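You operate a simulated robot arm through the tools that you are given. There is no shell and no other tool. Be economical: measure what you need, move in short steps, check, and stop when the job is done.

You run a simulated two-armed robot. Do the job below in one go: nothing can be reset, and whatever is moved stays where it is left.

## Task
Put the folded yellow cloth on the teal tray. Stack the small carton that says "soap" from the folding table on top of the small carton labelled "pegs". Put the flat tin with a white lid on the white side table. Take the clear bowl and put it on the tumble dryer. Put the black cream tin on the folding table away on the white ledge. Put the 45 tan pad from the open half of the folding table in the soak tub and the 40 tan pad on top of the yellow tub. Do these in any order.

The check looks at the end state, three seconds after you hand in, the way a careful person would. Anything else that was tipped, shoved, dropped, spilled or broken makes it a failure. A push-on lid holds only when it is set on centred and level and pressed home; a screw cap is set on level and turned clockwise until tight. Flat cloth is picked up by pressing the open fingertips on it (5 to 10 N) and closing them slowly along it; thin cloth reads only 2 to 8 mm in the jaws.

## Robot
Two 7-joint arms with fingered hands on one trunk, on a base that drives. Base frame: it is fixed to the floor where the robot stands at the start and does not move with it; the origin is under the middle of the robot, x ahead of it, y to its left, z up; the surface under the hand at the start is at about z = 0.76. Units: m, degrees, N and s.
The left shoulder is at the start at [0.07, 0.171, 1.301], the right one opposite. Places, roughly: black cream tin [0.75, -1.25, 0.75]; clear bowl (12x12x6 cm) [1, -1, 0.8]; folded yellow cloth (18x9x6 cm) [0.8, 0, 0]; small carton [0.75, -0.75, 0.75]; soak tub [0.75, -0.25, 0.75]; tan pad [0.75, -0.25, 0.75]; teal tray (35x20x4 cm) [-1.9, 1.1, 0.9]; tumble dryer [-1.4, 1.2, 0.8]; white ledge (78x15 cm) [3.4, 0.5, 1.1]; white side table [2.9, 1.7, 0.7]; yellow tub [0.5, -0.5, 0.75]. Payload 5 kg a hand.
The TCP of each hand is the grasp point between the finger pads, 0.043 m short of the fingertips. In the tool frame z runs along the fingers and y along their closing line. The gripper opens to 0.144 m. The gripper's body begins 0.05 m behind the TCP. The gripper is a hand of 5 fingers: y runs from the thumb to the fingers, the wrist lies at [-0.021, -0.124, -0.221] in the tool frame, and closing takes about 1.5 s.
Orientation is that of the tool frame in the base frame, as a unit quaternion [w, x, y, z]. With the fingers straight down and the wrist toward the robot, the tool's x, y and z point along [0, 1, 0], [1, 0, 0] and [0, 0, -1] of the base frame.

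## Interface
- The arms move only by the tool apply_moves. It takes "left_targets", "right_targets" or both (then of equal length, played together; a hand with none holds still); each is a list of rows, each an object of numbers (a shift or turn left out is 0, a gripper value left out holds the last): "grip": the opening in per cent of the stroke, from 0 (shut) to 100 (fully open); "tx", "ty", "tz": the shift along the base's x, y, z in m; "wx", "wy", "wz": the turn, a rotation vector about the base's x, y, z in degrees. In form: [{"grip": .., "tx": .., "ty": .., "tz": .., "wx": .., "wy": .., "wz": ..}, ...]. A call has 1 to 8 rows; each row shifts and turns the commanded pose from where the row before left it. Each row takes 0.2 s and may step no farther than 0.05 m and 8.6 degrees from the row before; otherwise, or with a gripper value out of range, the whole call is refused. A pose out of reach is approached as far as the arm can. The call stops where the force on the tool passes 40 N (or 10 N more than at its start, if that is more) or the arm is blocked; 0.2 s more then pass. The fingers move at their own pace (about 0.045 m/s each) and stop on an object; they squeeze with about 25 N. The grip force told is the motor's: it shows also when the fingers shut on nothing. Time passes only in rows, and 0.2 s behind the last, so rows that do not move let the fingers close. It gives the time, the measured TCP pose, the force on the tool (base axes), the opening and the grip force at its end, in the units of the frame above (readings bear some noise), with the torque about the TCP (base axes, N m) and any sound that the robot's microphone picked up, and new pictures: "views" is both (left out), scene, wrist or none (wrist: the cameras of the hands that moved).
- Cameras (640 x 400 px; columns grow to the right, rows downward): "scene" is now at [0.1171, -0.0462, 1.5151]; the picture's right is [-0.55, -0.84, 0.00], its down [-0.62, 0.40, -0.68] and it looks along [0.57, -0.37, -0.74] (base axes); focal length 264 px, centre (320, 200). "left" rides on the left gripper at [-0.086, -0.108, -0.168] in its tool frame; the picture's right is [-0.80, -0.28, 0.53], its down [0.54, -0.73, 0.42] and it looks along [0.27, 0.63, 0.73] (tool axes); focal length 275 px, centre (320, 200). "right" rides on the right gripper at [0.086, -0.108, -0.168] in its tool frame; the picture's right is [-0.80, 0.28, -0.53], its down [-0.54, -0.73, 0.42] and it looks along [-0.27, 0.63, 0.73] (tool axes); focal length 275 px, centre (320, 200). There is no depth. A picture from a camera that has moved, and an enlarged one, comes with that camera's place and axes in the base frame and with its lens.
- lift_body(by): slides the trunk up (or, below 0, down) by that many m; the arms and the scene camera ride with it, the base frame stays. It gives what a move gives, with no picture.
- base_move(legs): drives the robot by 1 to 6 legs, each [ahead, left, turn to the left] in m, m and degrees, along the robot's own axes; the way and the turn of a leg run together, so that a leg with both is an arc; at most 1.5 m and 180 degrees a leg. The arms and the cameras ride along, it lands a little off, and it stops where it bumps. It gives what a move gives, and a new picture of the scene camera.
- set_grasp(shape, hand): the hand has 5 fingers and takes this shape, open, in about a second: jaw (thumb against the fingers, like two jaws); tri (thumb and two fingers); tip (a fingertip pinch); poke (one finger out to press); point (the index stretched); flat (the hand flat); cup (the hand cupped); fist (a fist). The gripper value then closes the fingers along that shape, each until it touches; the sizes above hold for jaw. It gives what a move gives, with no picture.
- pan_tilt(pan, tilt): turns the head with the scene camera to pan (to the left, within 86 degrees either way) and tilt (down, from -29 to 69), counted from straight ahead of the robot. It gives what a move gives, and a new picture of the scene camera.
- inspect(camera, box): a new picture of the part [left, top, right, bottom] of that camera's present view, enlarged. It takes no simulated time.
- hand_in(): hands the job in; it is judged then, once.

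Work in short steps. Places have to be worked out from the pictures, the camera data and where the tool is seen: move nearer, look again, correct. Check each grasp and each placing, and mend what went wrong. You have 207 turns and 260 pictures in all, those below and enlarged ones among them. Open the grippers and draw the arms clear of the work before you hand the job in, unless the task says otherwise; then end with one line.

The tools are called as name(argument=value, ...) on one line, values as JSON. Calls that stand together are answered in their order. apply_moves: Moves the arms, as the interface text tells. Its arguments: {"type":"object","properties":{"left_targets":{"type":"array","items":{"type":"object","properties":{"grip":{"type":"number"},"tx":{"type":"number"},"ty":{"type":"number"},"tz":{"type":"number"},"wx":{"type":"number"},"wy":{"type":"number"},"wz":{"type":"number"}}}},"right_targets":{"type":"array","items":{"type":"object","properties":{"grip":{"type":"number"},"tx":{"type":"number"},"ty":{"type":"number"},"tz":{"type":"number"},"wx":{"type":"number"},"wy":{"type":"number"},"wz":{"type":"number"}}}},"views":{"type":"string","enum":["both","scene","wrist","none"]}},"required":[]} The other tools are called the same way: lift_body (by) slides the trunk up or down; set_grasp (shape, hand) gives the hand a shape; base_move (legs) drives the base; pan_tilt (pan, tilt) turns the head that bears the scene camera; inspect (camera, box) takes an enlarged picture of a part of a camera's view; hand_in () hands the job in.

At the start:

```text
time: 0.0
left_eef_pos: [0.6232, -0.0076, 1.0001]
left_ee_rot: [-0.06, 0.676, 0.731, 0.073]
left_contact_force: [-0.2, -0.6, -0.1]
left_ft_torque: [0.02, 0.0, 0.01]
left_width: 0.1441
left_finger_force: 0.0
left_shape: jaw
right_eef_pos: [0.4944, -0.5394, 1.0292]
right_ee_rot: [0.001, 0.707, 0.707, -0.001]
right_contact_force: [0.0, 0.6, 0.0]
right_ft_torque: [-0.02, -0.03, 0.01]
right_width: 0.1437
right_finger_force: 0.1
right_shape: jaw
trunk travel left (down, up): [-0.399, 0.541]
robot x, y, heading: [-0.0032, -0.003, -0.1]
head pan, tilt: [-33.3, 47.4]
```

scene: 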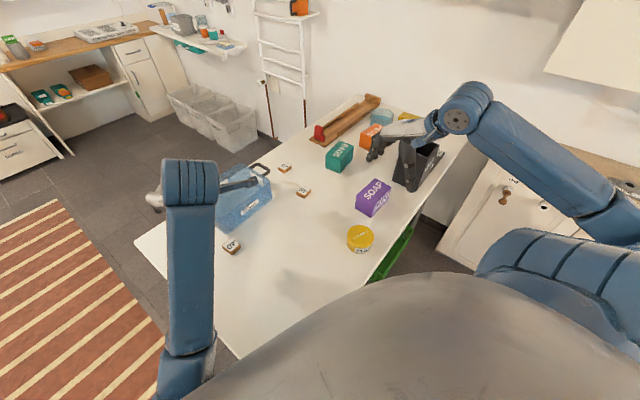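
right: 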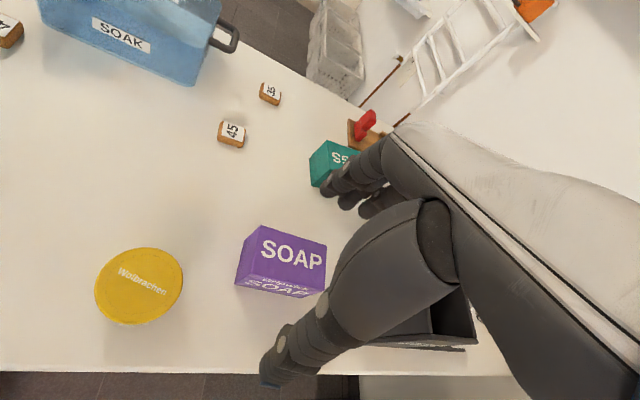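
left: 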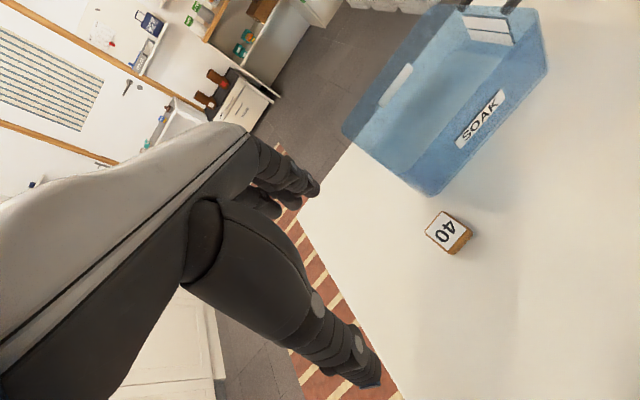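

The table shows the soak tub, pads, soap carton and yellow tub. I'll enlarge the scene view to identify everything.

inspect(camera="scene", box=[210, 80, 450, 260])

inspect(camera="scene", box=[0, 0, 320, 200])

pan_tilt(pan=-70, tilt=35)

pan_tilt(pan=0, tilt=40)

pan_tilt(pan=70, tilt=30)

```text
2.22 times, centred on (330, 170) of scene
camera zoom: at [0.1171, -0.0462, 1.5151], right [-0.55, -0.84, 0.0], down [-0.62, 0.4, -0.68], along [0.57, -0.37, -0.74], focal length 586 px, centre (298, 267)
```

zoom: 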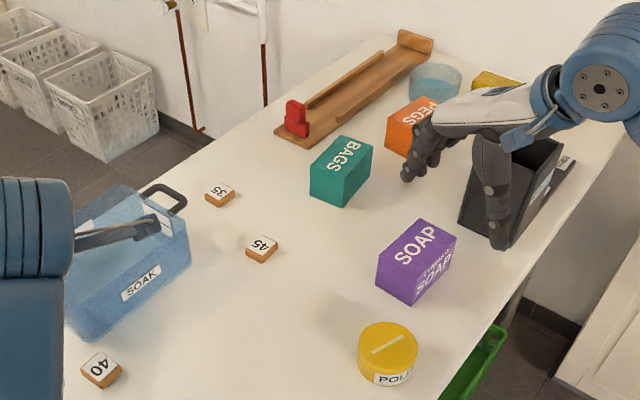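

```text
2.00 times, centred on (160, 100) of scene
camera zoom: at [0.1171, -0.0462, 1.5151], right [-0.55, -0.84, 0.0], down [-0.62, 0.4, -0.68], along [0.57, -0.37, -0.74], focal length 527 px, centre (640, 400)
```

zoom: 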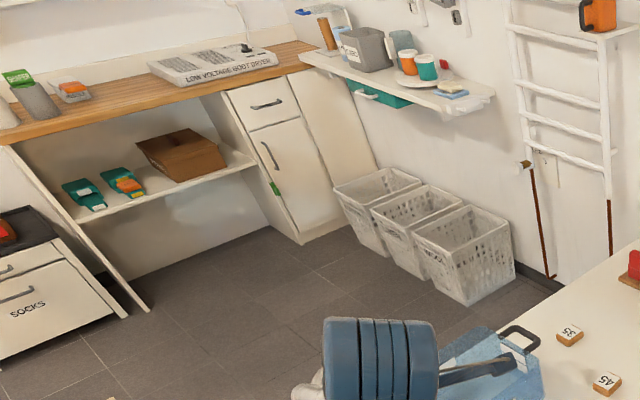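

```text
time: 1.0
left_eef_pos: [0.6229, -0.0054, 0.9998]
left_ee_rot: [-0.061, 0.675, 0.731, 0.075]
left_contact_force: [0.0, 0.6, -0.2]
left_ft_torque: [0.06, -0.01, -0.04]
left_width: 0.1437
left_finger_force: 0.1
left_shape: jaw
right_eef_pos: [0.4939, -0.5389, 1.0291]
right_ee_rot: [0.0, 0.706, 0.708, 0.0]
right_contact_force: [0.9, -0.3, -0.2]
right_ft_torque: [-0.03, 0.0, 0.01]
right_width: 0.1437
right_finger_force: 0.0
right_shape: jaw
trunk travel left (down, up): [-0.399, 0.541]
robot x, y, heading: [-0.0002, -0.0014, -0.1]
head pan, tilt: [-70.0, 35.0]
camera scene: at [0.081, -0.0855, 1.5332], right [-0.94, -0.34, 0.0], down [-0.2, 0.54, -0.82], along [0.28, -0.77, -0.57], focal length 264 px, centre (320, 200)
```

scene: 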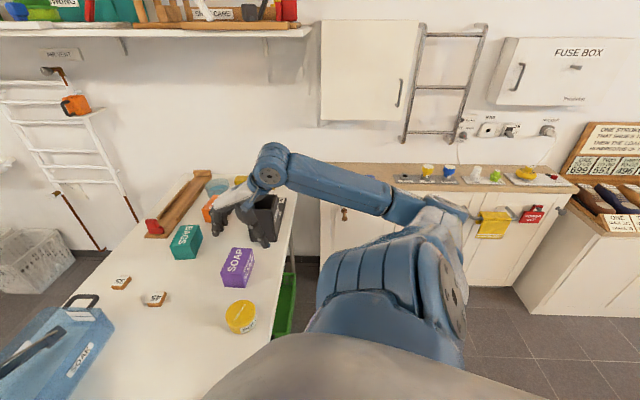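

```text
time: 2.4
left_eef_pos: [0.622, -0.0053, 0.9989]
left_ee_rot: [-0.062, 0.675, 0.732, 0.075]
left_contact_force: [-0.3, 0.1, -0.3]
left_ft_torque: [-0.01, 0.01, 0.01]
left_width: 0.1438
left_finger_force: 0.1
left_shape: jaw
right_eef_pos: [0.4943, -0.5391, 1.0289]
right_ee_rot: [0.0, 0.707, 0.707, 0.0]
right_contact_force: [0.0, 0.1, -0.4]
right_ft_torque: [0.0, 0.0, 0.0]
right_width: 0.1438
right_finger_force: 0.1
right_shape: jaw
trunk travel left (down, up): [-0.399, 0.541]
robot x, y, heading: [0.0025, 0.0017, -0.2]
head pan, tilt: [0.0, 40.0]
camera scene: at [0.1358, -0.0028, 1.5257], right [0.0, -1.0, 0.0], down [-0.64, 0.0, -0.77], along [0.77, 0.0, -0.64], focal length 264 px, centre (320, 200)
```

scene: 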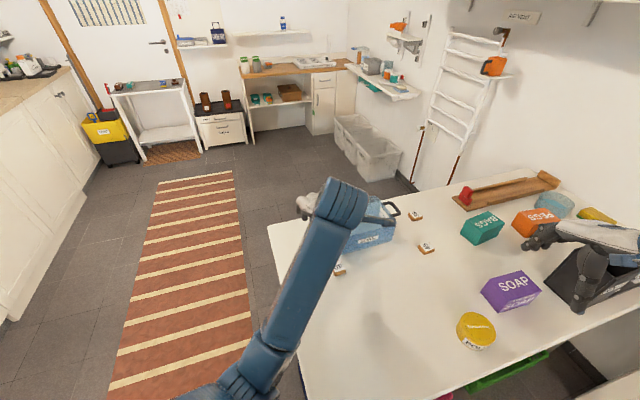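

```text
time: 3.9
left_eef_pos: [0.6226, -0.0061, 0.9984]
left_ee_rot: [-0.061, 0.675, 0.731, 0.075]
left_contact_force: [-0.5, -0.2, 0.1]
left_ft_torque: [-0.01, 0.01, -0.02]
left_width: 0.1437
left_finger_force: 0.1
left_shape: jaw
right_eef_pos: [0.4947, -0.5381, 1.0288]
right_ee_rot: [0.0, 0.707, 0.708, 0.001]
right_contact_force: [0.3, -0.2, 0.1]
right_ft_torque: [-0.03, -0.01, 0.0]
right_width: 0.1439
right_finger_force: 0.1
right_shape: jaw
trunk travel left (down, up): [-0.399, 0.541]
robot x, y, heading: [0.0005, 0.0018, -0.1]
head pan, tilt: [70.0, 30.0]
camera scene: at [0.0818, 0.0823, 1.5411], right [0.94, -0.34, 0.0], down [-0.17, -0.47, -0.87], along [0.3, 0.81, -0.5], focal length 264 px, centre (320, 200)
```

scene: 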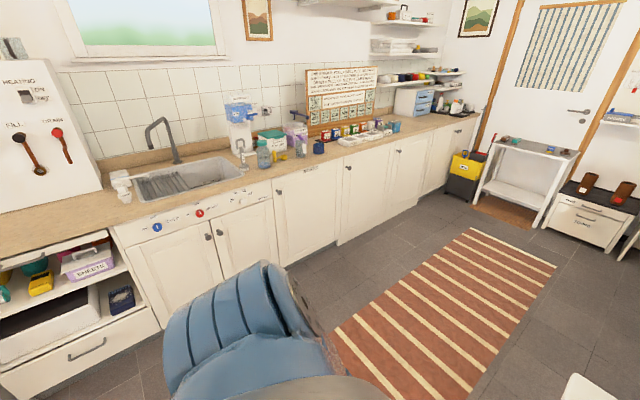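

The right arm hides the end of the table, so I'll raise the right hand and look again at that end.

apply_moves(right_targets=[{"tz": 0.05}, {"tz": 0.05, "tx": -0.03}, {"tz": 0.05, "tx": -0.03}, {"tz": 0.05, "tx": -0.03}, {"tz": 0.05}], views="wrist")

pan_tilt(pan=-50, tilt=40)

inspect(camera="scene", box=[120, 80, 400, 260])

```text
refused: row 2 steps farther than a row can; nothing moved
```

```text
time: 5.8
left_eef_pos: [0.6214, -0.0054, 0.9985]
left_ee_rot: [-0.061, 0.675, 0.732, 0.074]
left_contact_force: [-0.3, 0.2, 0.1]
left_ft_torque: [0.02, 0.01, 0.0]
left_width: 0.144
left_finger_force: 0.0
left_shape: jaw
right_eef_pos: [0.4955, -0.5391, 1.0295]
right_ee_rot: [-0.001, 0.706, 0.708, 0.0]
right_contact_force: [-0.1, -0.5, -0.5]
right_ft_torque: [0.0, -0.01, 0.0]
right_width: 0.1436
right_finger_force: 0.1
right_shape: jaw
trunk travel left (down, up): [-0.399, 0.541]
robot x, y, heading: [-0.0026, 0.0026, -0.1]
head pan, tilt: [-50.0, 40.0]
camera scene: at [0.1055, -0.0678, 1.5257], right [-0.77, -0.64, 0.0], down [-0.41, 0.49, -0.77], along [0.49, -0.59, -0.64], focal length 264 px, centre (320, 200)
```

scene: 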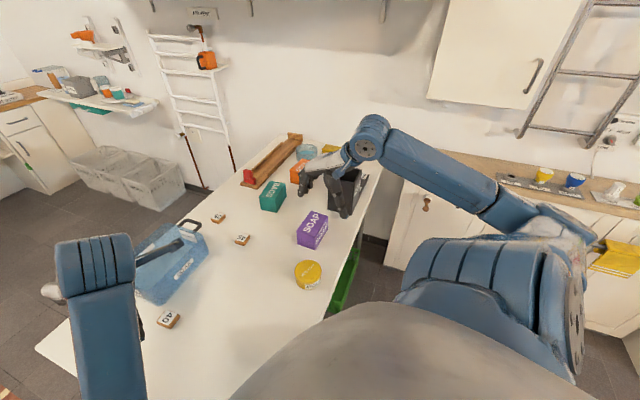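

```text
2.22 times, centred on (260, 170) of scene
camera zoom: at [0.1055, -0.0678, 1.5257], right [-0.77, -0.64, 0.0], down [-0.41, 0.49, -0.77], along [0.49, -0.59, -0.64], focal length 586 px, centre (453, 267)
```

zoom: 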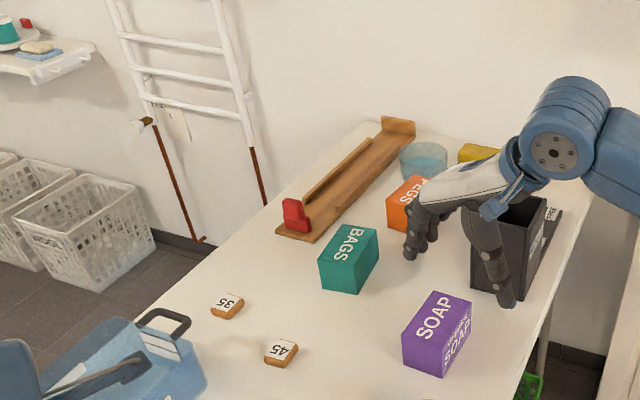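

Retrying with smaller steps to raise the right hand out of view.

apply_moves(right_targets=[{"tz": 0.045}, {"tz": 0.04, "tx": -0.02}, {"tz": 0.04, "tx": -0.025}, {"tz": 0.04, "tx": -0.025}, {"tz": 0.04, "tx": -0.025}, {"tz": 0.04, "tx": -0.025}, {"tz": 0.04}], views="none")

inspect(camera="scene", box=[160, 90, 420, 260])

```text
time: 7.5
left_eef_pos: [0.623, -0.0036, 0.9992]
left_ee_rot: [-0.06, 0.675, 0.732, 0.074]
left_contact_force: [0.7, -0.3, -0.7]
left_ft_torque: [-0.01, -0.02, -0.03]
left_width: 0.144
left_finger_force: 0.0
left_shape: jaw
right_eef_pos: [0.3701, -0.5388, 1.3167]
right_ee_rot: [0.001, 0.706, 0.708, 0.0]
right_contact_force: [-0.6, 0.9, 1.0]
right_ft_torque: [0.02, 0.04, 0.0]
right_width: 0.1438
right_finger_force: 0.0
right_shape: jaw
trunk travel left (down, up): [-0.399, 0.541]
robot x, y, heading: [-0.0011, 0.0022, -0.2]
head pan, tilt: [-50.0, 40.0]
```

```text
2.35 times, centred on (290, 175) of scene
camera zoom: at [0.1056, -0.0668, 1.5256], right [-0.77, -0.64, 0.0], down [-0.41, 0.49, -0.77], along [0.49, -0.59, -0.64], focal length 620 px, centre (391, 259)
```

zoom: 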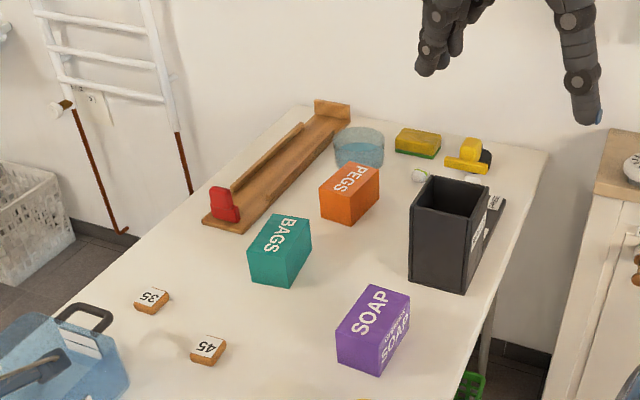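

Zooming further at the far corner behind the black box.

inspect(camera="scene", box=[280, 125, 400, 200])

lift_body(by=0.4)

inspect(camera="scene", box=[120, 120, 440, 320])

```text
5.33 times, centred on (340, 162) of scene
camera zoom: at [0.1056, -0.0668, 1.5256], right [-0.77, -0.64, 0.0], down [-0.41, 0.49, -0.77], along [0.49, -0.59, -0.64], focal length 1406 px, centre (213, 400)
```

zoom: 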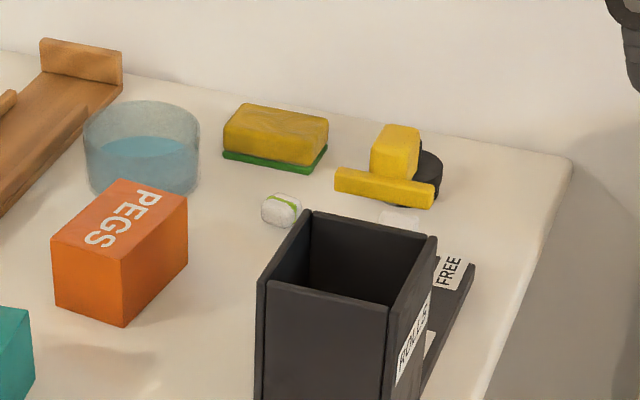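

```text
time: 11.3
left_eef_pos: [0.6229, -0.0061, 1.3987]
left_ee_rot: [-0.062, 0.674, 0.732, 0.075]
left_contact_force: [-0.6, -0.1, 1.0]
left_ft_torque: [-0.05, -0.05, -0.03]
left_width: 0.1435
left_finger_force: 0.1
left_shape: jaw
right_eef_pos: [0.3696, -0.5397, 1.7149]
right_ee_rot: [0.0, 0.707, 0.707, 0.0]
right_contact_force: [-0.7, 0.1, 0.3]
right_ft_torque: [-0.01, 0.02, 0.02]
right_width: 0.1438
right_finger_force: 0.2
right_shape: jaw
trunk travel left (down, up): [-0.799, 0.141]
robot x, y, heading: [-0.001, 0.0023, -0.1]
head pan, tilt: [-50.0, 40.0]
```

```text
2.00 times, centred on (280, 220) of scene
camera zoom: at [0.1056, -0.0679, 1.9257], right [-0.77, -0.64, 0.0], down [-0.41, 0.49, -0.77], along [0.49, -0.59, -0.64], focal length 527 px, centre (400, 160)
```

zoom: 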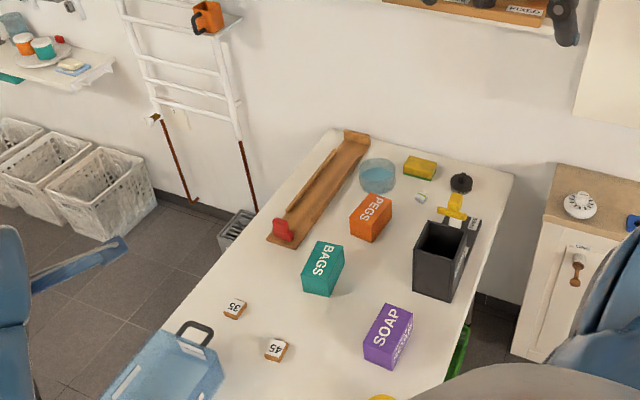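

With the trunk up I see a black round item at the far end. I'll zoom there and onto the bowl.

inspect(camera="scene", box=[290, 180, 390, 242])

pan_tilt(pan=-80, tilt=25)

pan_tilt(pan=80, tilt=35)

pan_tilt(pan=0, tilt=40)

```text
6.40 times, centred on (340, 211) of scene
camera zoom: at [0.1056, -0.0679, 1.9257], right [-0.77, -0.64, 0.0], down [-0.41, 0.49, -0.77], along [0.49, -0.59, -0.64], focal length 1687 px, centre (192, 130)
```

zoom: 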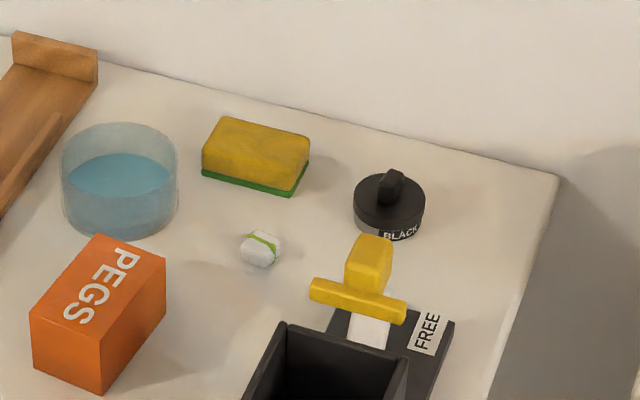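

```text
time: 12.2
left_eef_pos: [0.6223, -0.0045, 1.4005]
left_ee_rot: [-0.061, 0.675, 0.732, 0.075]
left_contact_force: [-0.4, -0.1, -0.2]
left_ft_torque: [0.0, 0.02, -0.03]
left_width: 0.1437
left_finger_force: 0.1
left_shape: jaw
right_eef_pos: [0.3701, -0.5387, 1.7153]
right_ee_rot: [0.0, 0.706, 0.708, 0.0]
right_contact_force: [0.1, 0.4, 0.2]
right_ft_torque: [-0.01, -0.01, -0.03]
right_width: 0.144
right_finger_force: 0.0
right_shape: jaw
trunk travel left (down, up): [-0.799, 0.141]
robot x, y, heading: [0.0012, -0.0017, -0.1]
head pan, tilt: [-80.0, 25.0]
camera scene: at [0.067, -0.0935, 1.949], right [-0.98, -0.17, 0.0], down [-0.07, 0.42, -0.91], along [0.16, -0.89, -0.42], focal length 264 px, centre (320, 200)
```

scene: 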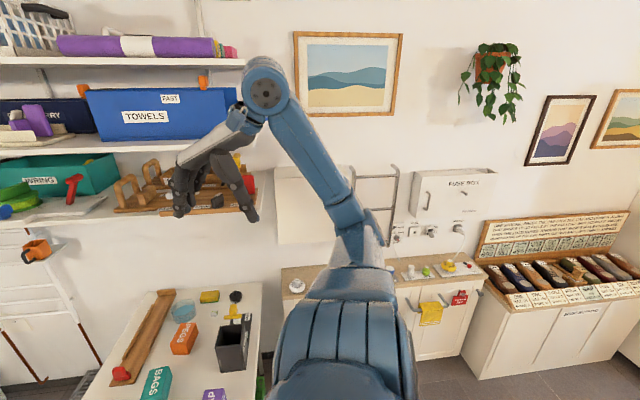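

```text
time: 14.7
left_eef_pos: [0.6228, -0.0061, 1.3981]
left_ee_rot: [-0.061, 0.675, 0.732, 0.075]
left_contact_force: [0.4, 0.9, -0.2]
left_ft_torque: [0.01, -0.05, 0.02]
left_width: 0.1438
left_finger_force: 0.1
left_shape: jaw
right_eef_pos: [0.3705, -0.5407, 1.7156]
right_ee_rot: [0.0, 0.707, 0.708, 0.0]
right_contact_force: [0.4, 0.0, -0.4]
right_ft_torque: [0.01, 0.01, 0.01]
right_width: 0.1438
right_finger_force: 0.0
right_shape: jaw
trunk travel left (down, up): [-0.799, 0.141]
robot x, y, heading: [-0.0015, -0.0014, -0.2]
head pan, tilt: [80.0, 35.0]
camera scene: at [0.0662, 0.0839, 1.9333], right [0.98, -0.17, 0.0], down [-0.1, -0.56, -0.82], along [0.14, 0.81, -0.57], focal length 264 px, centre (320, 200)
```

scene: 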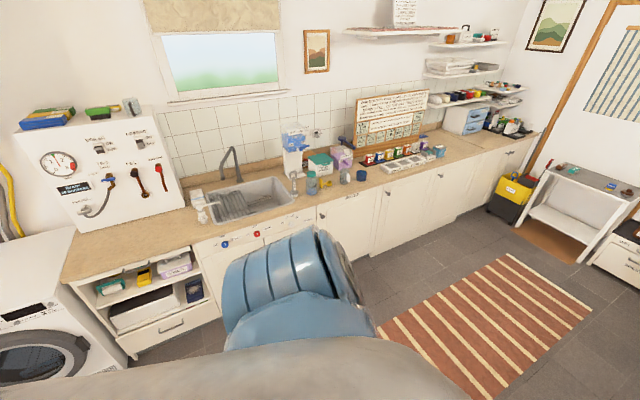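

```text
time: 16.2
left_eef_pos: [0.6222, -0.004, 1.398]
left_ee_rot: [-0.061, 0.675, 0.732, 0.075]
left_contact_force: [0.5, -0.3, -0.2]
left_ft_torque: [-0.01, -0.01, 0.01]
left_width: 0.1438
left_finger_force: 0.1
left_shape: jaw
right_eef_pos: [0.3697, -0.5397, 1.7149]
right_ee_rot: [0.0, 0.706, 0.708, -0.001]
right_contact_force: [-0.5, 0.6, 0.5]
right_ft_torque: [0.0, 0.0, 0.02]
right_width: 0.1437
right_finger_force: 0.0
right_shape: jaw
trunk travel left (down, up): [-0.799, 0.141]
robot x, y, heading: [0.0034, -0.0014, -0.1]
head pan, tilt: [0.0, 40.0]
camera scene: at [0.1359, -0.0027, 1.9257], right [0.0, -1.0, 0.0], down [-0.64, 0.0, -0.77], along [0.77, 0.0, -0.64], focal length 264 px, centre (320, 200)
```

scene: 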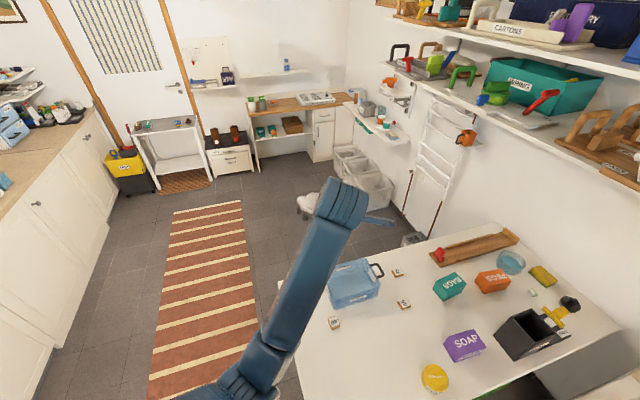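

I still need the flat tin and the cloth. Turning in place to see behind.

base_move(legs=[[0, 0, 150]])

pan_tilt(pan=60, tilt=40)

pan_tilt(pan=-40, tilt=35)

```text
time: 21.9
left_eef_pos: [-0.4564, 0.4212, 1.3997]
left_ee_rot: [-0.095, -0.438, 0.893, -0.031]
left_contact_force: [-0.1, 1.0, 0.4]
left_ft_torque: [-0.05, 0.06, 0.02]
left_width: 0.1437
left_finger_force: 0.1
left_shape: jaw
right_eef_pos: [0.0916, 0.6475, 1.7142]
right_ee_rot: [-0.003, -0.405, 0.914, 0.0]
right_contact_force: [0.9, 0.8, -0.4]
right_ft_torque: [-0.04, 0.09, 0.03]
right_width: 0.1438
right_finger_force: 0.0
right_shape: jaw
trunk travel left (down, up): [-0.799, 0.141]
robot x, y, heading: [-0.0037, -0.005, 137.9]
head pan, tilt: [0.0, 40.0]
stopped in leg 1: the robot was blocked; the commanded pose is now the measured one
camera scene: at [-0.0983, 0.0891, 1.9257], right [0.67, 0.74, 0.0], down [0.47, -0.43, -0.77], along [-0.57, 0.51, -0.64], focal length 264 px, centre (320, 200)
```

scene: 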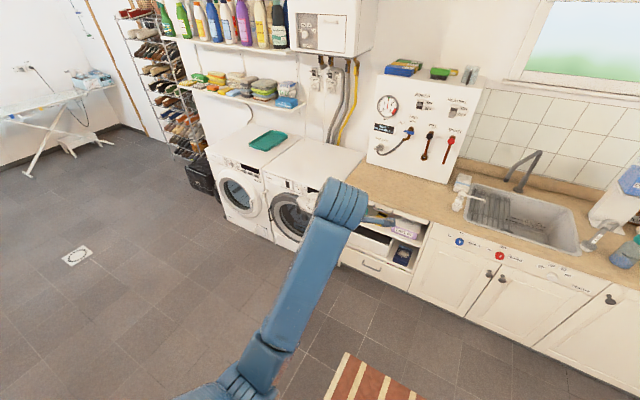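

```text
time: 23.2
left_eef_pos: [-0.4607, 0.4179, 1.3985]
left_ee_rot: [-0.093, -0.439, 0.893, -0.031]
left_contact_force: [0.1, 0.5, 0.4]
left_ft_torque: [-0.05, 0.03, -0.03]
left_width: 0.1439
left_finger_force: 0.0
left_shape: jaw
right_eef_pos: [0.0865, 0.6448, 1.7151]
right_ee_rot: [-0.001, -0.406, 0.914, 0.0]
right_contact_force: [0.2, 0.4, -0.6]
right_ft_torque: [0.0, 0.01, 0.0]
right_width: 0.1439
right_finger_force: 0.1
right_shape: jaw
trunk travel left (down, up): [-0.799, 0.141]
robot x, y, heading: [-0.0055, -0.0038, 137.7]
head pan, tilt: [60.0, 40.0]
camera scene: at [-0.1193, 0.0027, 1.9258], right [-0.31, 0.95, 0.0], down [0.61, 0.2, -0.77], along [-0.73, -0.23, -0.64], focal length 264 px, centre (320, 200)
```

scene: 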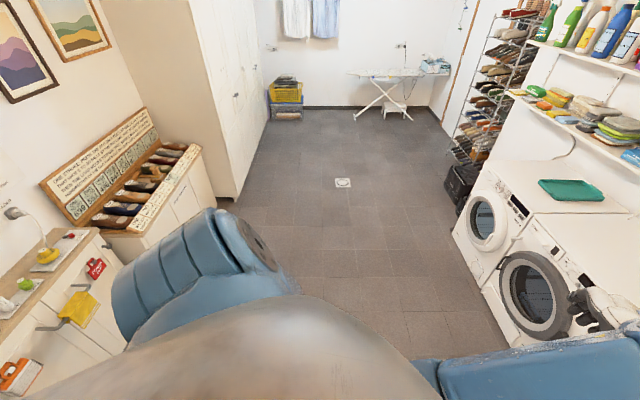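

```text
time: 24.9
left_eef_pos: [-0.4629, 0.4173, 1.3985]
left_ee_rot: [-0.092, -0.441, 0.892, -0.031]
left_contact_force: [0.7, -0.2, 0.7]
left_ft_torque: [0.02, 0.02, -0.02]
left_width: 0.1439
left_finger_force: 0.1
left_shape: jaw
right_eef_pos: [0.0839, 0.643, 1.7166]
right_ee_rot: [0.0, -0.406, 0.914, 0.0]
right_contact_force: [0.1, -0.5, 0.0]
right_ft_torque: [0.05, 0.04, 0.01]
right_width: 0.1434
right_finger_force: 0.0
right_shape: jaw
trunk travel left (down, up): [-0.799, 0.141]
robot x, y, heading: [-0.0013, -0.0064, 137.6]
head pan, tilt: [-40.0, 35.0]
camera scene: at [-0.0525, 0.1145, 1.9333], right [0.99, 0.14, 0.0], down [0.08, -0.57, -0.82], along [-0.11, 0.81, -0.57], focal length 264 px, centre (320, 200)
```

scene: 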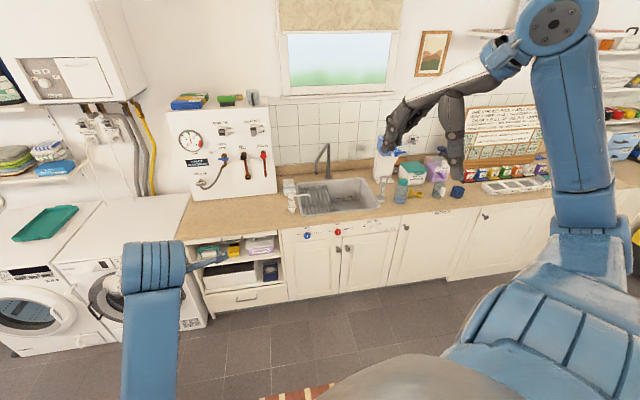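

Tray and dryer found; the flat tin isn't visible yet. The base bumped on the turn, so I'll move away from the table, then turn back to look at the table and beneath it.

base_move(legs=[[0.35, 0, 0], [0, 0, -138]])

lift_body(by=-0.75)

pan_tilt(pan=-15, tilt=30)

```text
time: 33.0
left_eef_pos: [0.3623, 0.1963, 1.3975]
left_ee_rot: [-0.06, 0.69, 0.718, 0.076]
left_contact_force: [-0.4, -0.3, 0.8]
left_ft_torque: [-0.01, 0.02, -0.01]
left_width: 0.1439
left_finger_force: 0.0
left_shape: jaw
right_eef_pos: [0.0871, -0.3267, 1.7155]
right_ee_rot: [0.0, 0.721, 0.693, 0.0]
right_contact_force: [0.2, -0.2, 0.1]
right_ft_torque: [0.0, 0.01, 0.01]
right_width: 0.1439
right_finger_force: 0.1
right_shape: jaw
trunk travel left (down, up): [-0.799, 0.141]
robot x, y, heading: [-0.2603, 0.2256, -2.6]
head pan, tilt: [-40.0, 35.0]
camera scene: at [-0.1436, 0.164, 1.9332], right [-0.67, -0.74, 0.0], down [-0.42, 0.39, -0.82], along [0.6, -0.55, -0.57], focal length 264 px, centre (320, 200)
```

scene: 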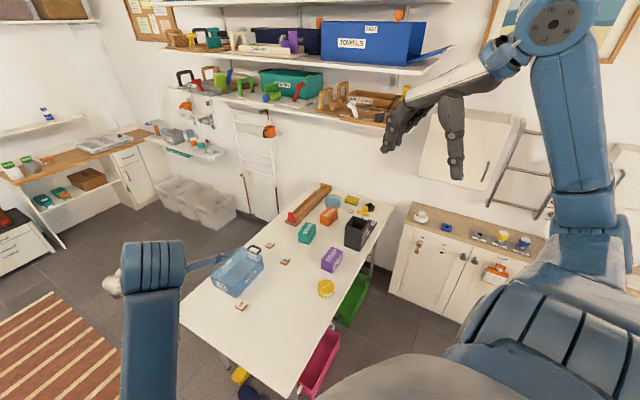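

```text
refused: -0.75 is not a number from -0.4 to 0.4
```

```text
time: 33.9
left_eef_pos: [0.3636, 0.1981, 1.3981]
left_ee_rot: [-0.061, 0.689, 0.718, 0.077]
left_contact_force: [-0.1, -0.1, -0.2]
left_ft_torque: [-0.01, 0.02, -0.02]
left_width: 0.1439
left_finger_force: 0.1
left_shape: jaw
right_eef_pos: [0.0867, -0.3263, 1.7156]
right_ee_rot: [0.0, 0.721, 0.693, 0.0]
right_contact_force: [-0.4, 0.3, 0.2]
right_ft_torque: [0.03, -0.01, 0.01]
right_width: 0.1437
right_finger_force: 0.1
right_shape: jaw
trunk travel left (down, up): [-0.799, 0.141]
robot x, y, heading: [-0.2611, 0.2286, -2.6]
head pan, tilt: [-15.0, 30.0]
camera scene: at [-0.1228, 0.1958, 1.941], right [-0.3, -0.95, 0.0], down [-0.48, 0.15, -0.87], along [0.83, -0.26, -0.5], focal length 264 px, centre (320, 200)
```

scene: 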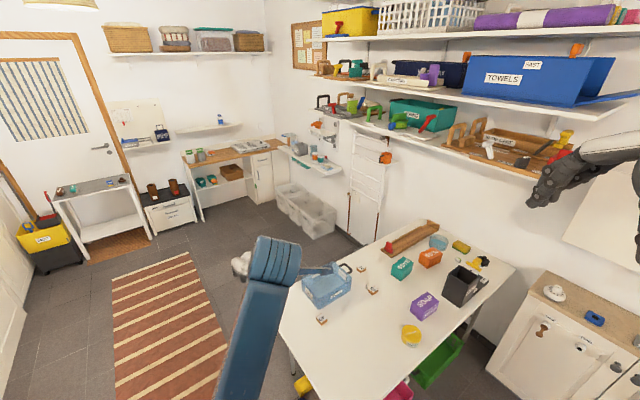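

A yellow thing shows on the floor under the table's left end. Lowering the trunk to look beneath.

lift_body(by=-0.4)

lift_body(by=-0.35)

pan_tilt(pan=-15, tilt=30)

inspect(camera="scene", box=[200, 180, 520, 380])

```text
time: 37.7
left_eef_pos: [0.3613, 0.1975, 0.9984]
left_ee_rot: [-0.06, 0.69, 0.717, 0.076]
left_contact_force: [0.1, -0.1, 0.1]
left_ft_torque: [0.02, -0.02, 0.04]
left_width: 0.1438
left_finger_force: 0.0
left_shape: jaw
right_eef_pos: [0.0868, -0.3262, 1.3161]
right_ee_rot: [0.0, 0.721, 0.693, -0.001]
right_contact_force: [-0.1, 0.3, -0.4]
right_ft_torque: [0.01, 0.0, -0.01]
right_width: 0.1438
right_finger_force: 0.0
right_shape: jaw
trunk travel left (down, up): [-0.399, 0.541]
robot x, y, heading: [-0.2608, 0.2286, -2.2]
head pan, tilt: [-15.0, 30.0]
```

```text
time: 41.1
left_eef_pos: [0.3618, 0.1967, 0.648]
left_ee_rot: [-0.06, 0.69, 0.717, 0.076]
left_contact_force: [0.4, 0.5, 0.5]
left_ft_torque: [0.0, 0.02, 0.0]
left_width: 0.1437
left_finger_force: 0.1
left_shape: jaw
right_eef_pos: [0.0868, -0.3263, 0.9652]
right_ee_rot: [0.0, 0.721, 0.692, 0.0]
right_contact_force: [-0.8, 0.2, 0.3]
right_ft_torque: [0.0, 0.01, 0.01]
right_width: 0.1438
right_finger_force: 0.0
right_shape: jaw
trunk travel left (down, up): [-0.049, 0.891]
robot x, y, heading: [-0.2605, 0.227, -2.2]
head pan, tilt: [-15.0, 30.0]
```

```text
time: 41.7
left_eef_pos: [0.3624, 0.1975, 0.6485]
left_ee_rot: [-0.061, 0.689, 0.718, 0.077]
left_contact_force: [0.4, 0.1, -0.8]
left_ft_torque: [-0.03, 0.03, 0.02]
left_width: 0.1441
left_finger_force: 0.1
left_shape: jaw
right_eef_pos: [0.0867, -0.3265, 0.9669]
right_ee_rot: [0.001, 0.721, 0.693, 0.0]
right_contact_force: [-0.6, -0.5, -0.5]
right_ft_torque: [0.0, -0.03, 0.0]
right_width: 0.1437
right_finger_force: 0.0
right_shape: jaw
trunk travel left (down, up): [-0.049, 0.891]
robot x, y, heading: [-0.2586, 0.2274, -2.0]
head pan, tilt: [-15.0, 30.0]
camera scene: at [-0.1228, 0.1962, 1.1911], right [-0.3, -0.95, 0.0], down [-0.48, 0.15, -0.87], along [0.83, -0.26, -0.5], focal length 264 px, centre (320, 200)
```

scene: 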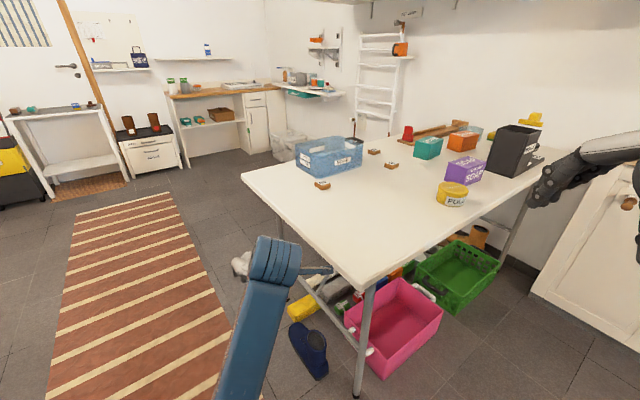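

```text
2.00 times, centred on (360, 280) of scene
camera zoom: at [-0.1228, 0.1962, 1.1911], right [-0.3, -0.95, 0.0], down [-0.48, 0.15, -0.87], along [0.83, -0.26, -0.5], focal length 527 px, centre (240, 40)
```

zoom: 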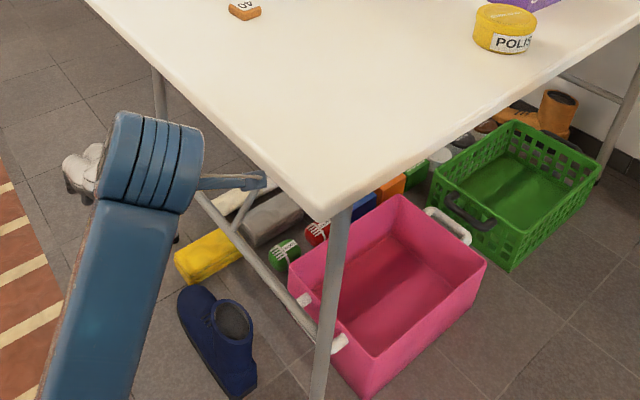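

The yellow cloth lies on the floor at about [0.76, 0, 0]. Now I look around for the flat tin with a white lid.

inspect(camera="scene", box=[0, 20, 240, 170])

lift_body(by=0.4)

pan_tilt(pan=45, tilt=25)

inspect(camera="scene", box=[160, 60, 480, 260])

pan_tilt(pan=-75, tilt=25)

inspect(camera="scene", box=[320, 60, 640, 260])

```text
2.67 times, centred on (120, 95) of scene
camera zoom: at [-0.1228, 0.1962, 1.1911], right [-0.3, -0.95, 0.0], down [-0.48, 0.15, -0.87], along [0.83, -0.26, -0.5], focal length 703 px, centre (853, 480)
```

zoom: 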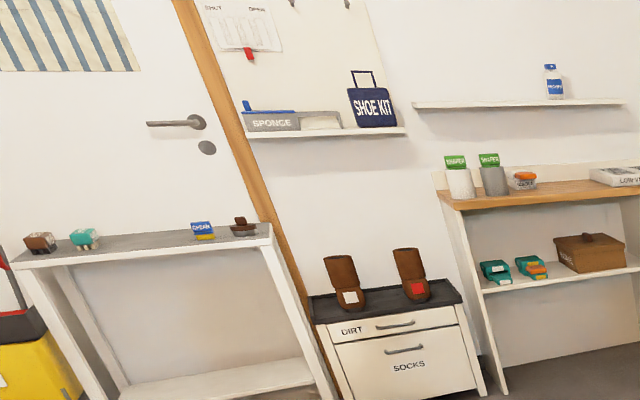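

```text
time: 45.5
left_eef_pos: [0.3621, 0.1966, 1.0492]
left_ee_rot: [-0.06, 0.69, 0.717, 0.077]
left_contact_force: [0.7, -0.7, -0.4]
left_ft_torque: [-0.03, 0.0, -0.02]
left_width: 0.1438
left_finger_force: 0.0
left_shape: jaw
right_eef_pos: [0.0866, -0.328, 1.3645]
right_ee_rot: [0.0, 0.721, 0.693, 0.0]
right_contact_force: [0.2, -0.1, -0.4]
right_ft_torque: [-0.03, -0.01, 0.03]
right_width: 0.1439
right_finger_force: 0.0
right_shape: jaw
trunk travel left (down, up): [-0.449, 0.491]
robot x, y, heading: [-0.2607, 0.2289, -2.5]
head pan, tilt: [-15.0, 30.0]
```

```text
time: 46.9
left_eef_pos: [0.3626, 0.197, 1.0486]
left_ee_rot: [-0.061, 0.69, 0.717, 0.076]
left_contact_force: [-0.2, -0.2, -0.3]
left_ft_torque: [0.0, 0.03, 0.0]
left_width: 0.1437
left_finger_force: 0.1
left_shape: jaw
right_eef_pos: [0.0878, -0.3268, 1.3642]
right_ee_rot: [0.001, 0.722, 0.692, 0.0]
right_contact_force: [0.3, 0.7, -0.5]
right_ft_torque: [-0.04, -0.02, 0.03]
right_width: 0.1441
right_finger_force: 0.1
right_shape: jaw
trunk travel left (down, up): [-0.449, 0.491]
robot x, y, heading: [-0.2573, 0.2293, -2.7]
head pan, tilt: [45.0, 25.0]
camera scene: at [-0.1412, 0.2854, 1.599], right [0.68, -0.74, 0.0], down [-0.31, -0.29, -0.91], along [0.67, 0.61, -0.42], focal length 264 px, centre (320, 200)
```

scene: 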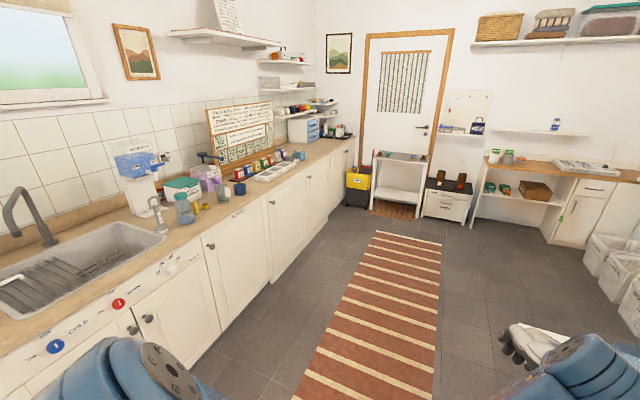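

```text
2.00 times, centred on (320, 160) of scene
camera zoom: at [-0.1412, 0.2854, 1.599], right [0.68, -0.74, 0.0], down [-0.31, -0.29, -0.91], along [0.67, 0.61, -0.42], focal length 527 px, centre (320, 280)
```

zoom: 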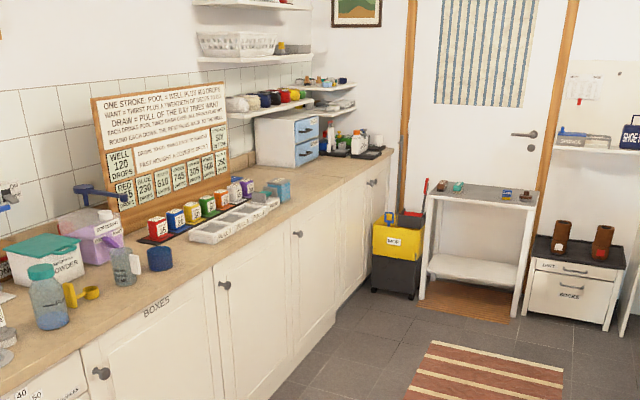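

```text
time: 48.9
left_eef_pos: [0.3613, 0.1986, 1.0492]
left_ee_rot: [-0.061, 0.689, 0.718, 0.077]
left_contact_force: [-0.4, 0.2, 0.2]
left_ft_torque: [-0.01, -0.01, -0.01]
left_width: 0.1436
left_finger_force: 0.0
left_shape: jaw
right_eef_pos: [0.088, -0.3277, 1.3668]
right_ee_rot: [0.0, 0.721, 0.693, 0.0]
right_contact_force: [0.4, -0.1, -0.6]
right_ft_torque: [-0.01, 0.0, 0.03]
right_width: 0.1437
right_finger_force: 0.1
right_shape: jaw
trunk travel left (down, up): [-0.449, 0.491]
robot x, y, heading: [-0.2613, 0.225, -2.6]
head pan, tilt: [-75.0, 25.0]
camera scene: at [-0.1889, 0.1332, 1.599], right [-0.98, -0.22, 0.0], down [-0.09, 0.41, -0.91], along [0.2, -0.88, -0.42], focal length 264 px, centre (320, 200)
```

scene: 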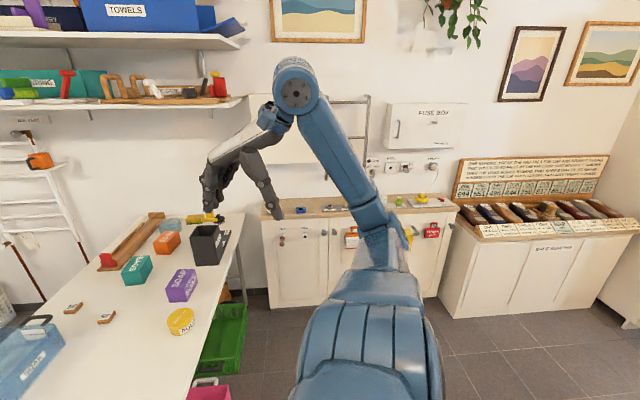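

```text
2.00 times, centred on (480, 160) of scene
camera zoom: at [-0.1889, 0.1332, 1.599], right [-0.98, -0.22, 0.0], down [-0.09, 0.41, -0.91], along [0.2, -0.88, -0.42], focal length 527 px, centre (0, 280)
```

zoom: 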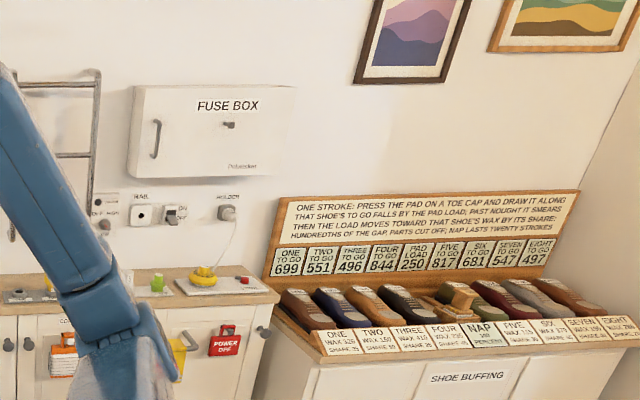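

Zooming on the dresser top and the shelves for the white-lidded tin.

inspect(camera="scene", box=[240, 170, 460, 290])

inspect(camera="scene", box=[0, 0, 250, 156])

pan_tilt(pan=0, tilt=15)

inspect(camera="scene", box=[60, 100, 300, 250])

inspect(camera="scene", box=[280, 60, 520, 210])

```text
2.91 times, centred on (350, 230) of scene
camera zoom: at [-0.1889, 0.1332, 1.599], right [-0.98, -0.22, 0.0], down [-0.09, 0.41, -0.91], along [0.2, -0.88, -0.42], focal length 767 px, centre (233, 113)
```

zoom: 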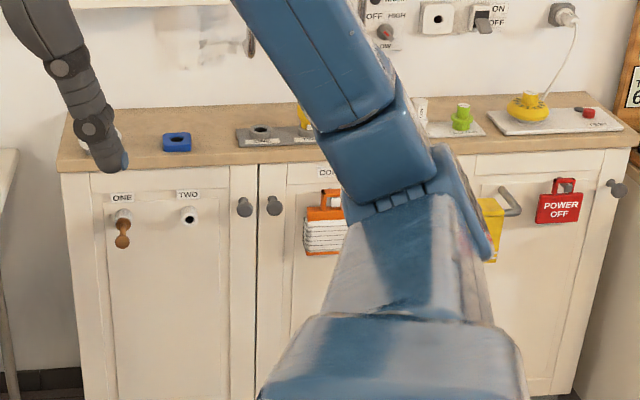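

```text
2.56 times, centred on (125, 78) of scene
camera zoom: at [-0.1889, 0.1332, 1.599], right [-0.98, -0.22, 0.0], down [-0.09, 0.41, -0.91], along [0.2, -0.88, -0.42], focal length 675 px, centre (819, 512)
```

zoom: 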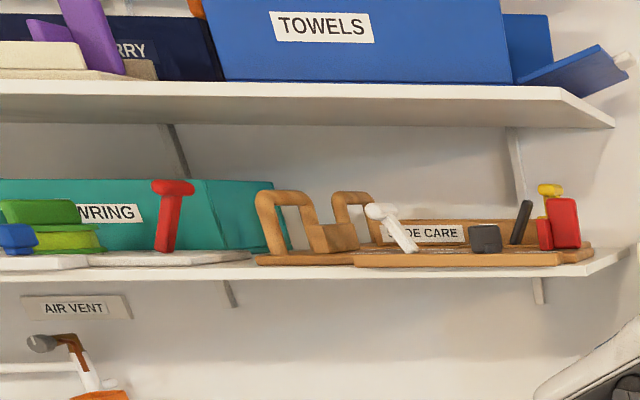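

```text
time: 50.3
left_eef_pos: [0.3613, 0.1968, 1.0478]
left_ee_rot: [-0.061, 0.69, 0.717, 0.077]
left_contact_force: [0.2, -0.3, 0.6]
left_ft_torque: [-0.01, 0.01, 0.0]
left_width: 0.144
left_finger_force: 0.0
left_shape: jaw
right_eef_pos: [0.0867, -0.3268, 1.3658]
right_ee_rot: [-0.001, 0.722, 0.692, -0.001]
right_contact_force: [-0.2, -0.9, 0.8]
right_ft_torque: [-0.01, -0.01, 0.0]
right_width: 0.1435
right_finger_force: 0.0
right_shape: jaw
trunk travel left (down, up): [-0.449, 0.491]
robot x, y, heading: [-0.2598, 0.2272, -2.4]
head pan, tilt: [0.0, 15.0]
camera scene: at [-0.1157, 0.2192, 1.6153], right [-0.04, -1.0, 0.0], down [-0.26, 0.01, -0.97], along [0.96, -0.04, -0.26], focal length 264 px, centre (320, 200)
```

scene: 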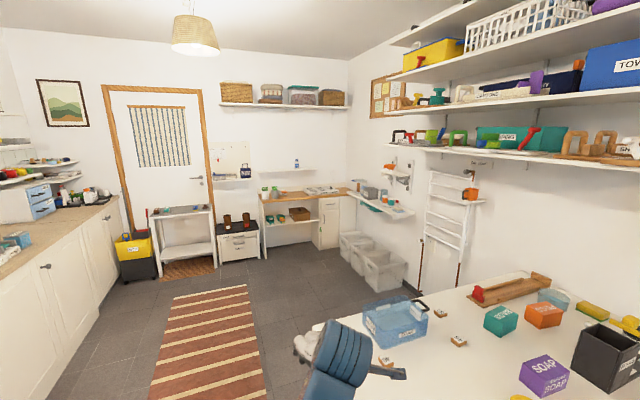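

```text
2.67 times, centred on (180, 175) of scene
camera zoom: at [-0.1157, 0.2192, 1.6153], right [-0.04, -1.0, 0.0], down [-0.26, 0.01, -0.97], along [0.96, -0.04, -0.26], focal length 703 px, centre (693, 267)
```

zoom: 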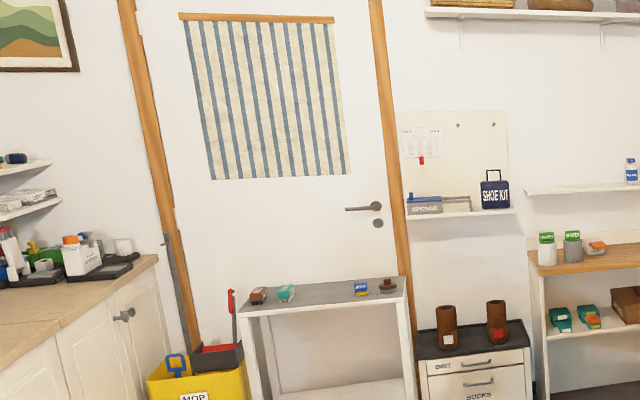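

```text
2.67 times, centred on (400, 135) of scene
camera zoom: at [-0.1157, 0.2192, 1.6153], right [-0.04, -1.0, 0.0], down [-0.26, 0.01, -0.97], along [0.96, -0.04, -0.26], focal length 703 px, centre (107, 373)
```

zoom: 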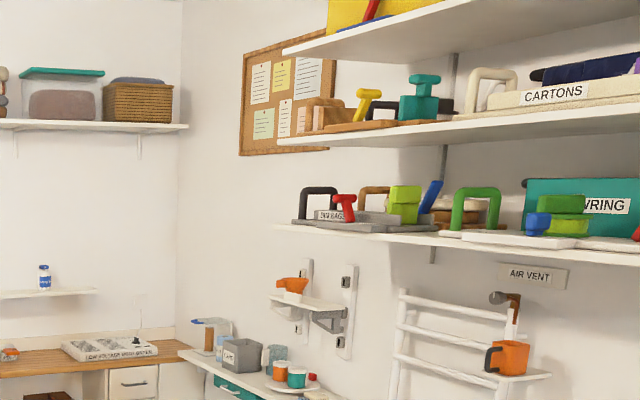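

Next I'll drive back to the starting spot and look at the dresser's left end and the table from a high trunk.

base_move(legs=[[0.27, -0.216, 2.5]])

lift_body(by=0.35)

pan_tilt(pan=-75, tilt=45)

inspect(camera="scene", box=[230, 60, 490, 222])

```text
time: 52.6
left_eef_pos: [0.6271, 0.0018, 1.05]
left_ee_rot: [-0.062, 0.676, 0.731, 0.075]
left_contact_force: [0.3, 0.1, -0.4]
left_ft_torque: [0.0, 0.0, -0.01]
left_width: 0.1437
left_finger_force: 0.1
left_shape: jaw
right_eef_pos: [0.373, -0.5332, 1.3652]
right_ee_rot: [0.0, 0.707, 0.707, 0.0]
right_contact_force: [-0.3, 0.2, 0.6]
right_ft_torque: [0.0, -0.02, -0.02]
right_width: 0.1439
right_finger_force: 0.1
right_shape: jaw
trunk travel left (down, up): [-0.449, 0.491]
robot x, y, heading: [0.0037, 0.0068, -0.2]
head pan, tilt: [0.0, 15.0]
camera scene: at [0.1482, 0.0037, 1.6154], right [0.0, -1.0, 0.0], down [-0.26, 0.0, -0.97], along [0.97, 0.0, -0.26], focal length 264 px, centre (320, 200)
```

scene: 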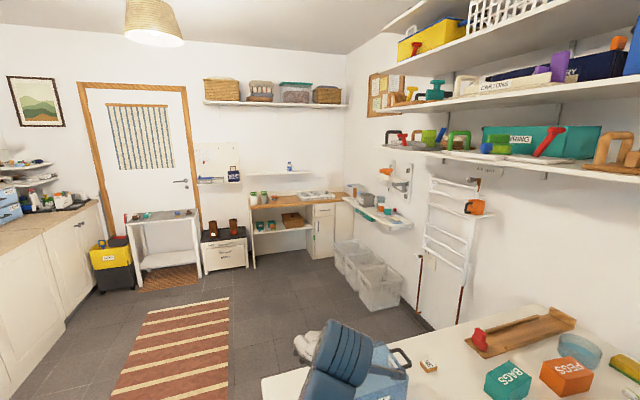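

```text
time: 56.0
left_eef_pos: [0.6272, 0.0, 1.3969]
left_ee_rot: [-0.061, 0.675, 0.731, 0.075]
left_contact_force: [0.1, 0.0, -0.3]
left_ft_torque: [0.01, 0.04, 0.0]
left_width: 0.1438
left_finger_force: 0.0
left_shape: jaw
right_eef_pos: [0.3728, -0.5339, 1.7153]
right_ee_rot: [-0.001, 0.707, 0.707, 0.0]
right_contact_force: [0.4, 1.1, 0.2]
right_ft_torque: [-0.01, -0.01, 0.0]
right_width: 0.1438
right_finger_force: 0.0
right_shape: jaw
trunk travel left (down, up): [-0.799, 0.141]
robot x, y, heading: [0.0029, 0.0024, -0.2]
head pan, tilt: [0.0, 15.0]
```

```text
time: 57.5
left_eef_pos: [0.6274, -0.0001, 1.3987]
left_ee_rot: [-0.061, 0.675, 0.731, 0.075]
left_contact_force: [-0.6, 0.1, 0.8]
left_ft_torque: [-0.03, -0.01, -0.04]
left_width: 0.1439
left_finger_force: 0.0
left_shape: jaw
right_eef_pos: [0.3736, -0.5315, 1.716]
right_ee_rot: [-0.001, 0.707, 0.707, 0.0]
right_contact_force: [0.4, -0.2, 0.5]
right_ft_torque: [0.0, -0.02, 0.03]
right_width: 0.1437
right_finger_force: 0.1
right_shape: jaw
trunk travel left (down, up): [-0.799, 0.141]
robot x, y, heading: [0.0039, 0.0057, -0.1]
head pan, tilt: [-75.0, 45.0]
camera scene: at [0.0764, -0.0753, 1.9185], right [-0.97, -0.26, 0.0], down [-0.18, 0.68, -0.71], along [0.18, -0.68, -0.71], focal length 264 px, centre (320, 200)
```

scene: 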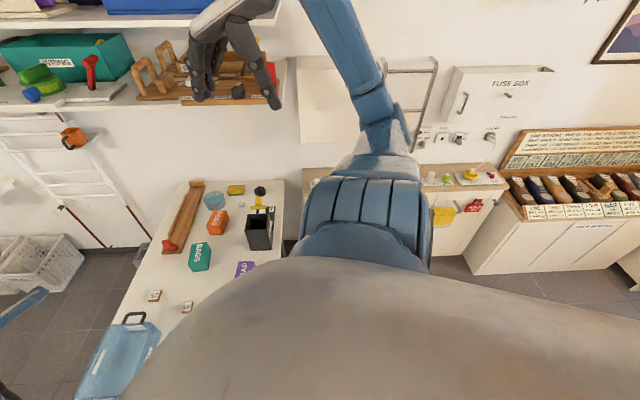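

```text
2.46 times, centred on (360, 141) of scene
camera zoom: at [0.0764, -0.0753, 1.9185], right [-0.97, -0.26, 0.0], down [-0.18, 0.68, -0.71], along [0.18, -0.68, -0.71], focal length 649 px, centre (222, 345)
```

zoom: 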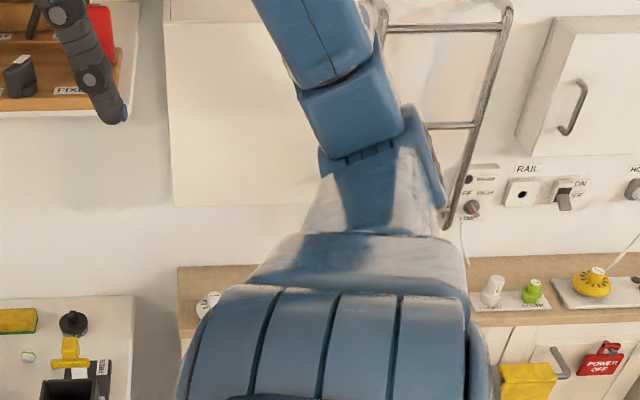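

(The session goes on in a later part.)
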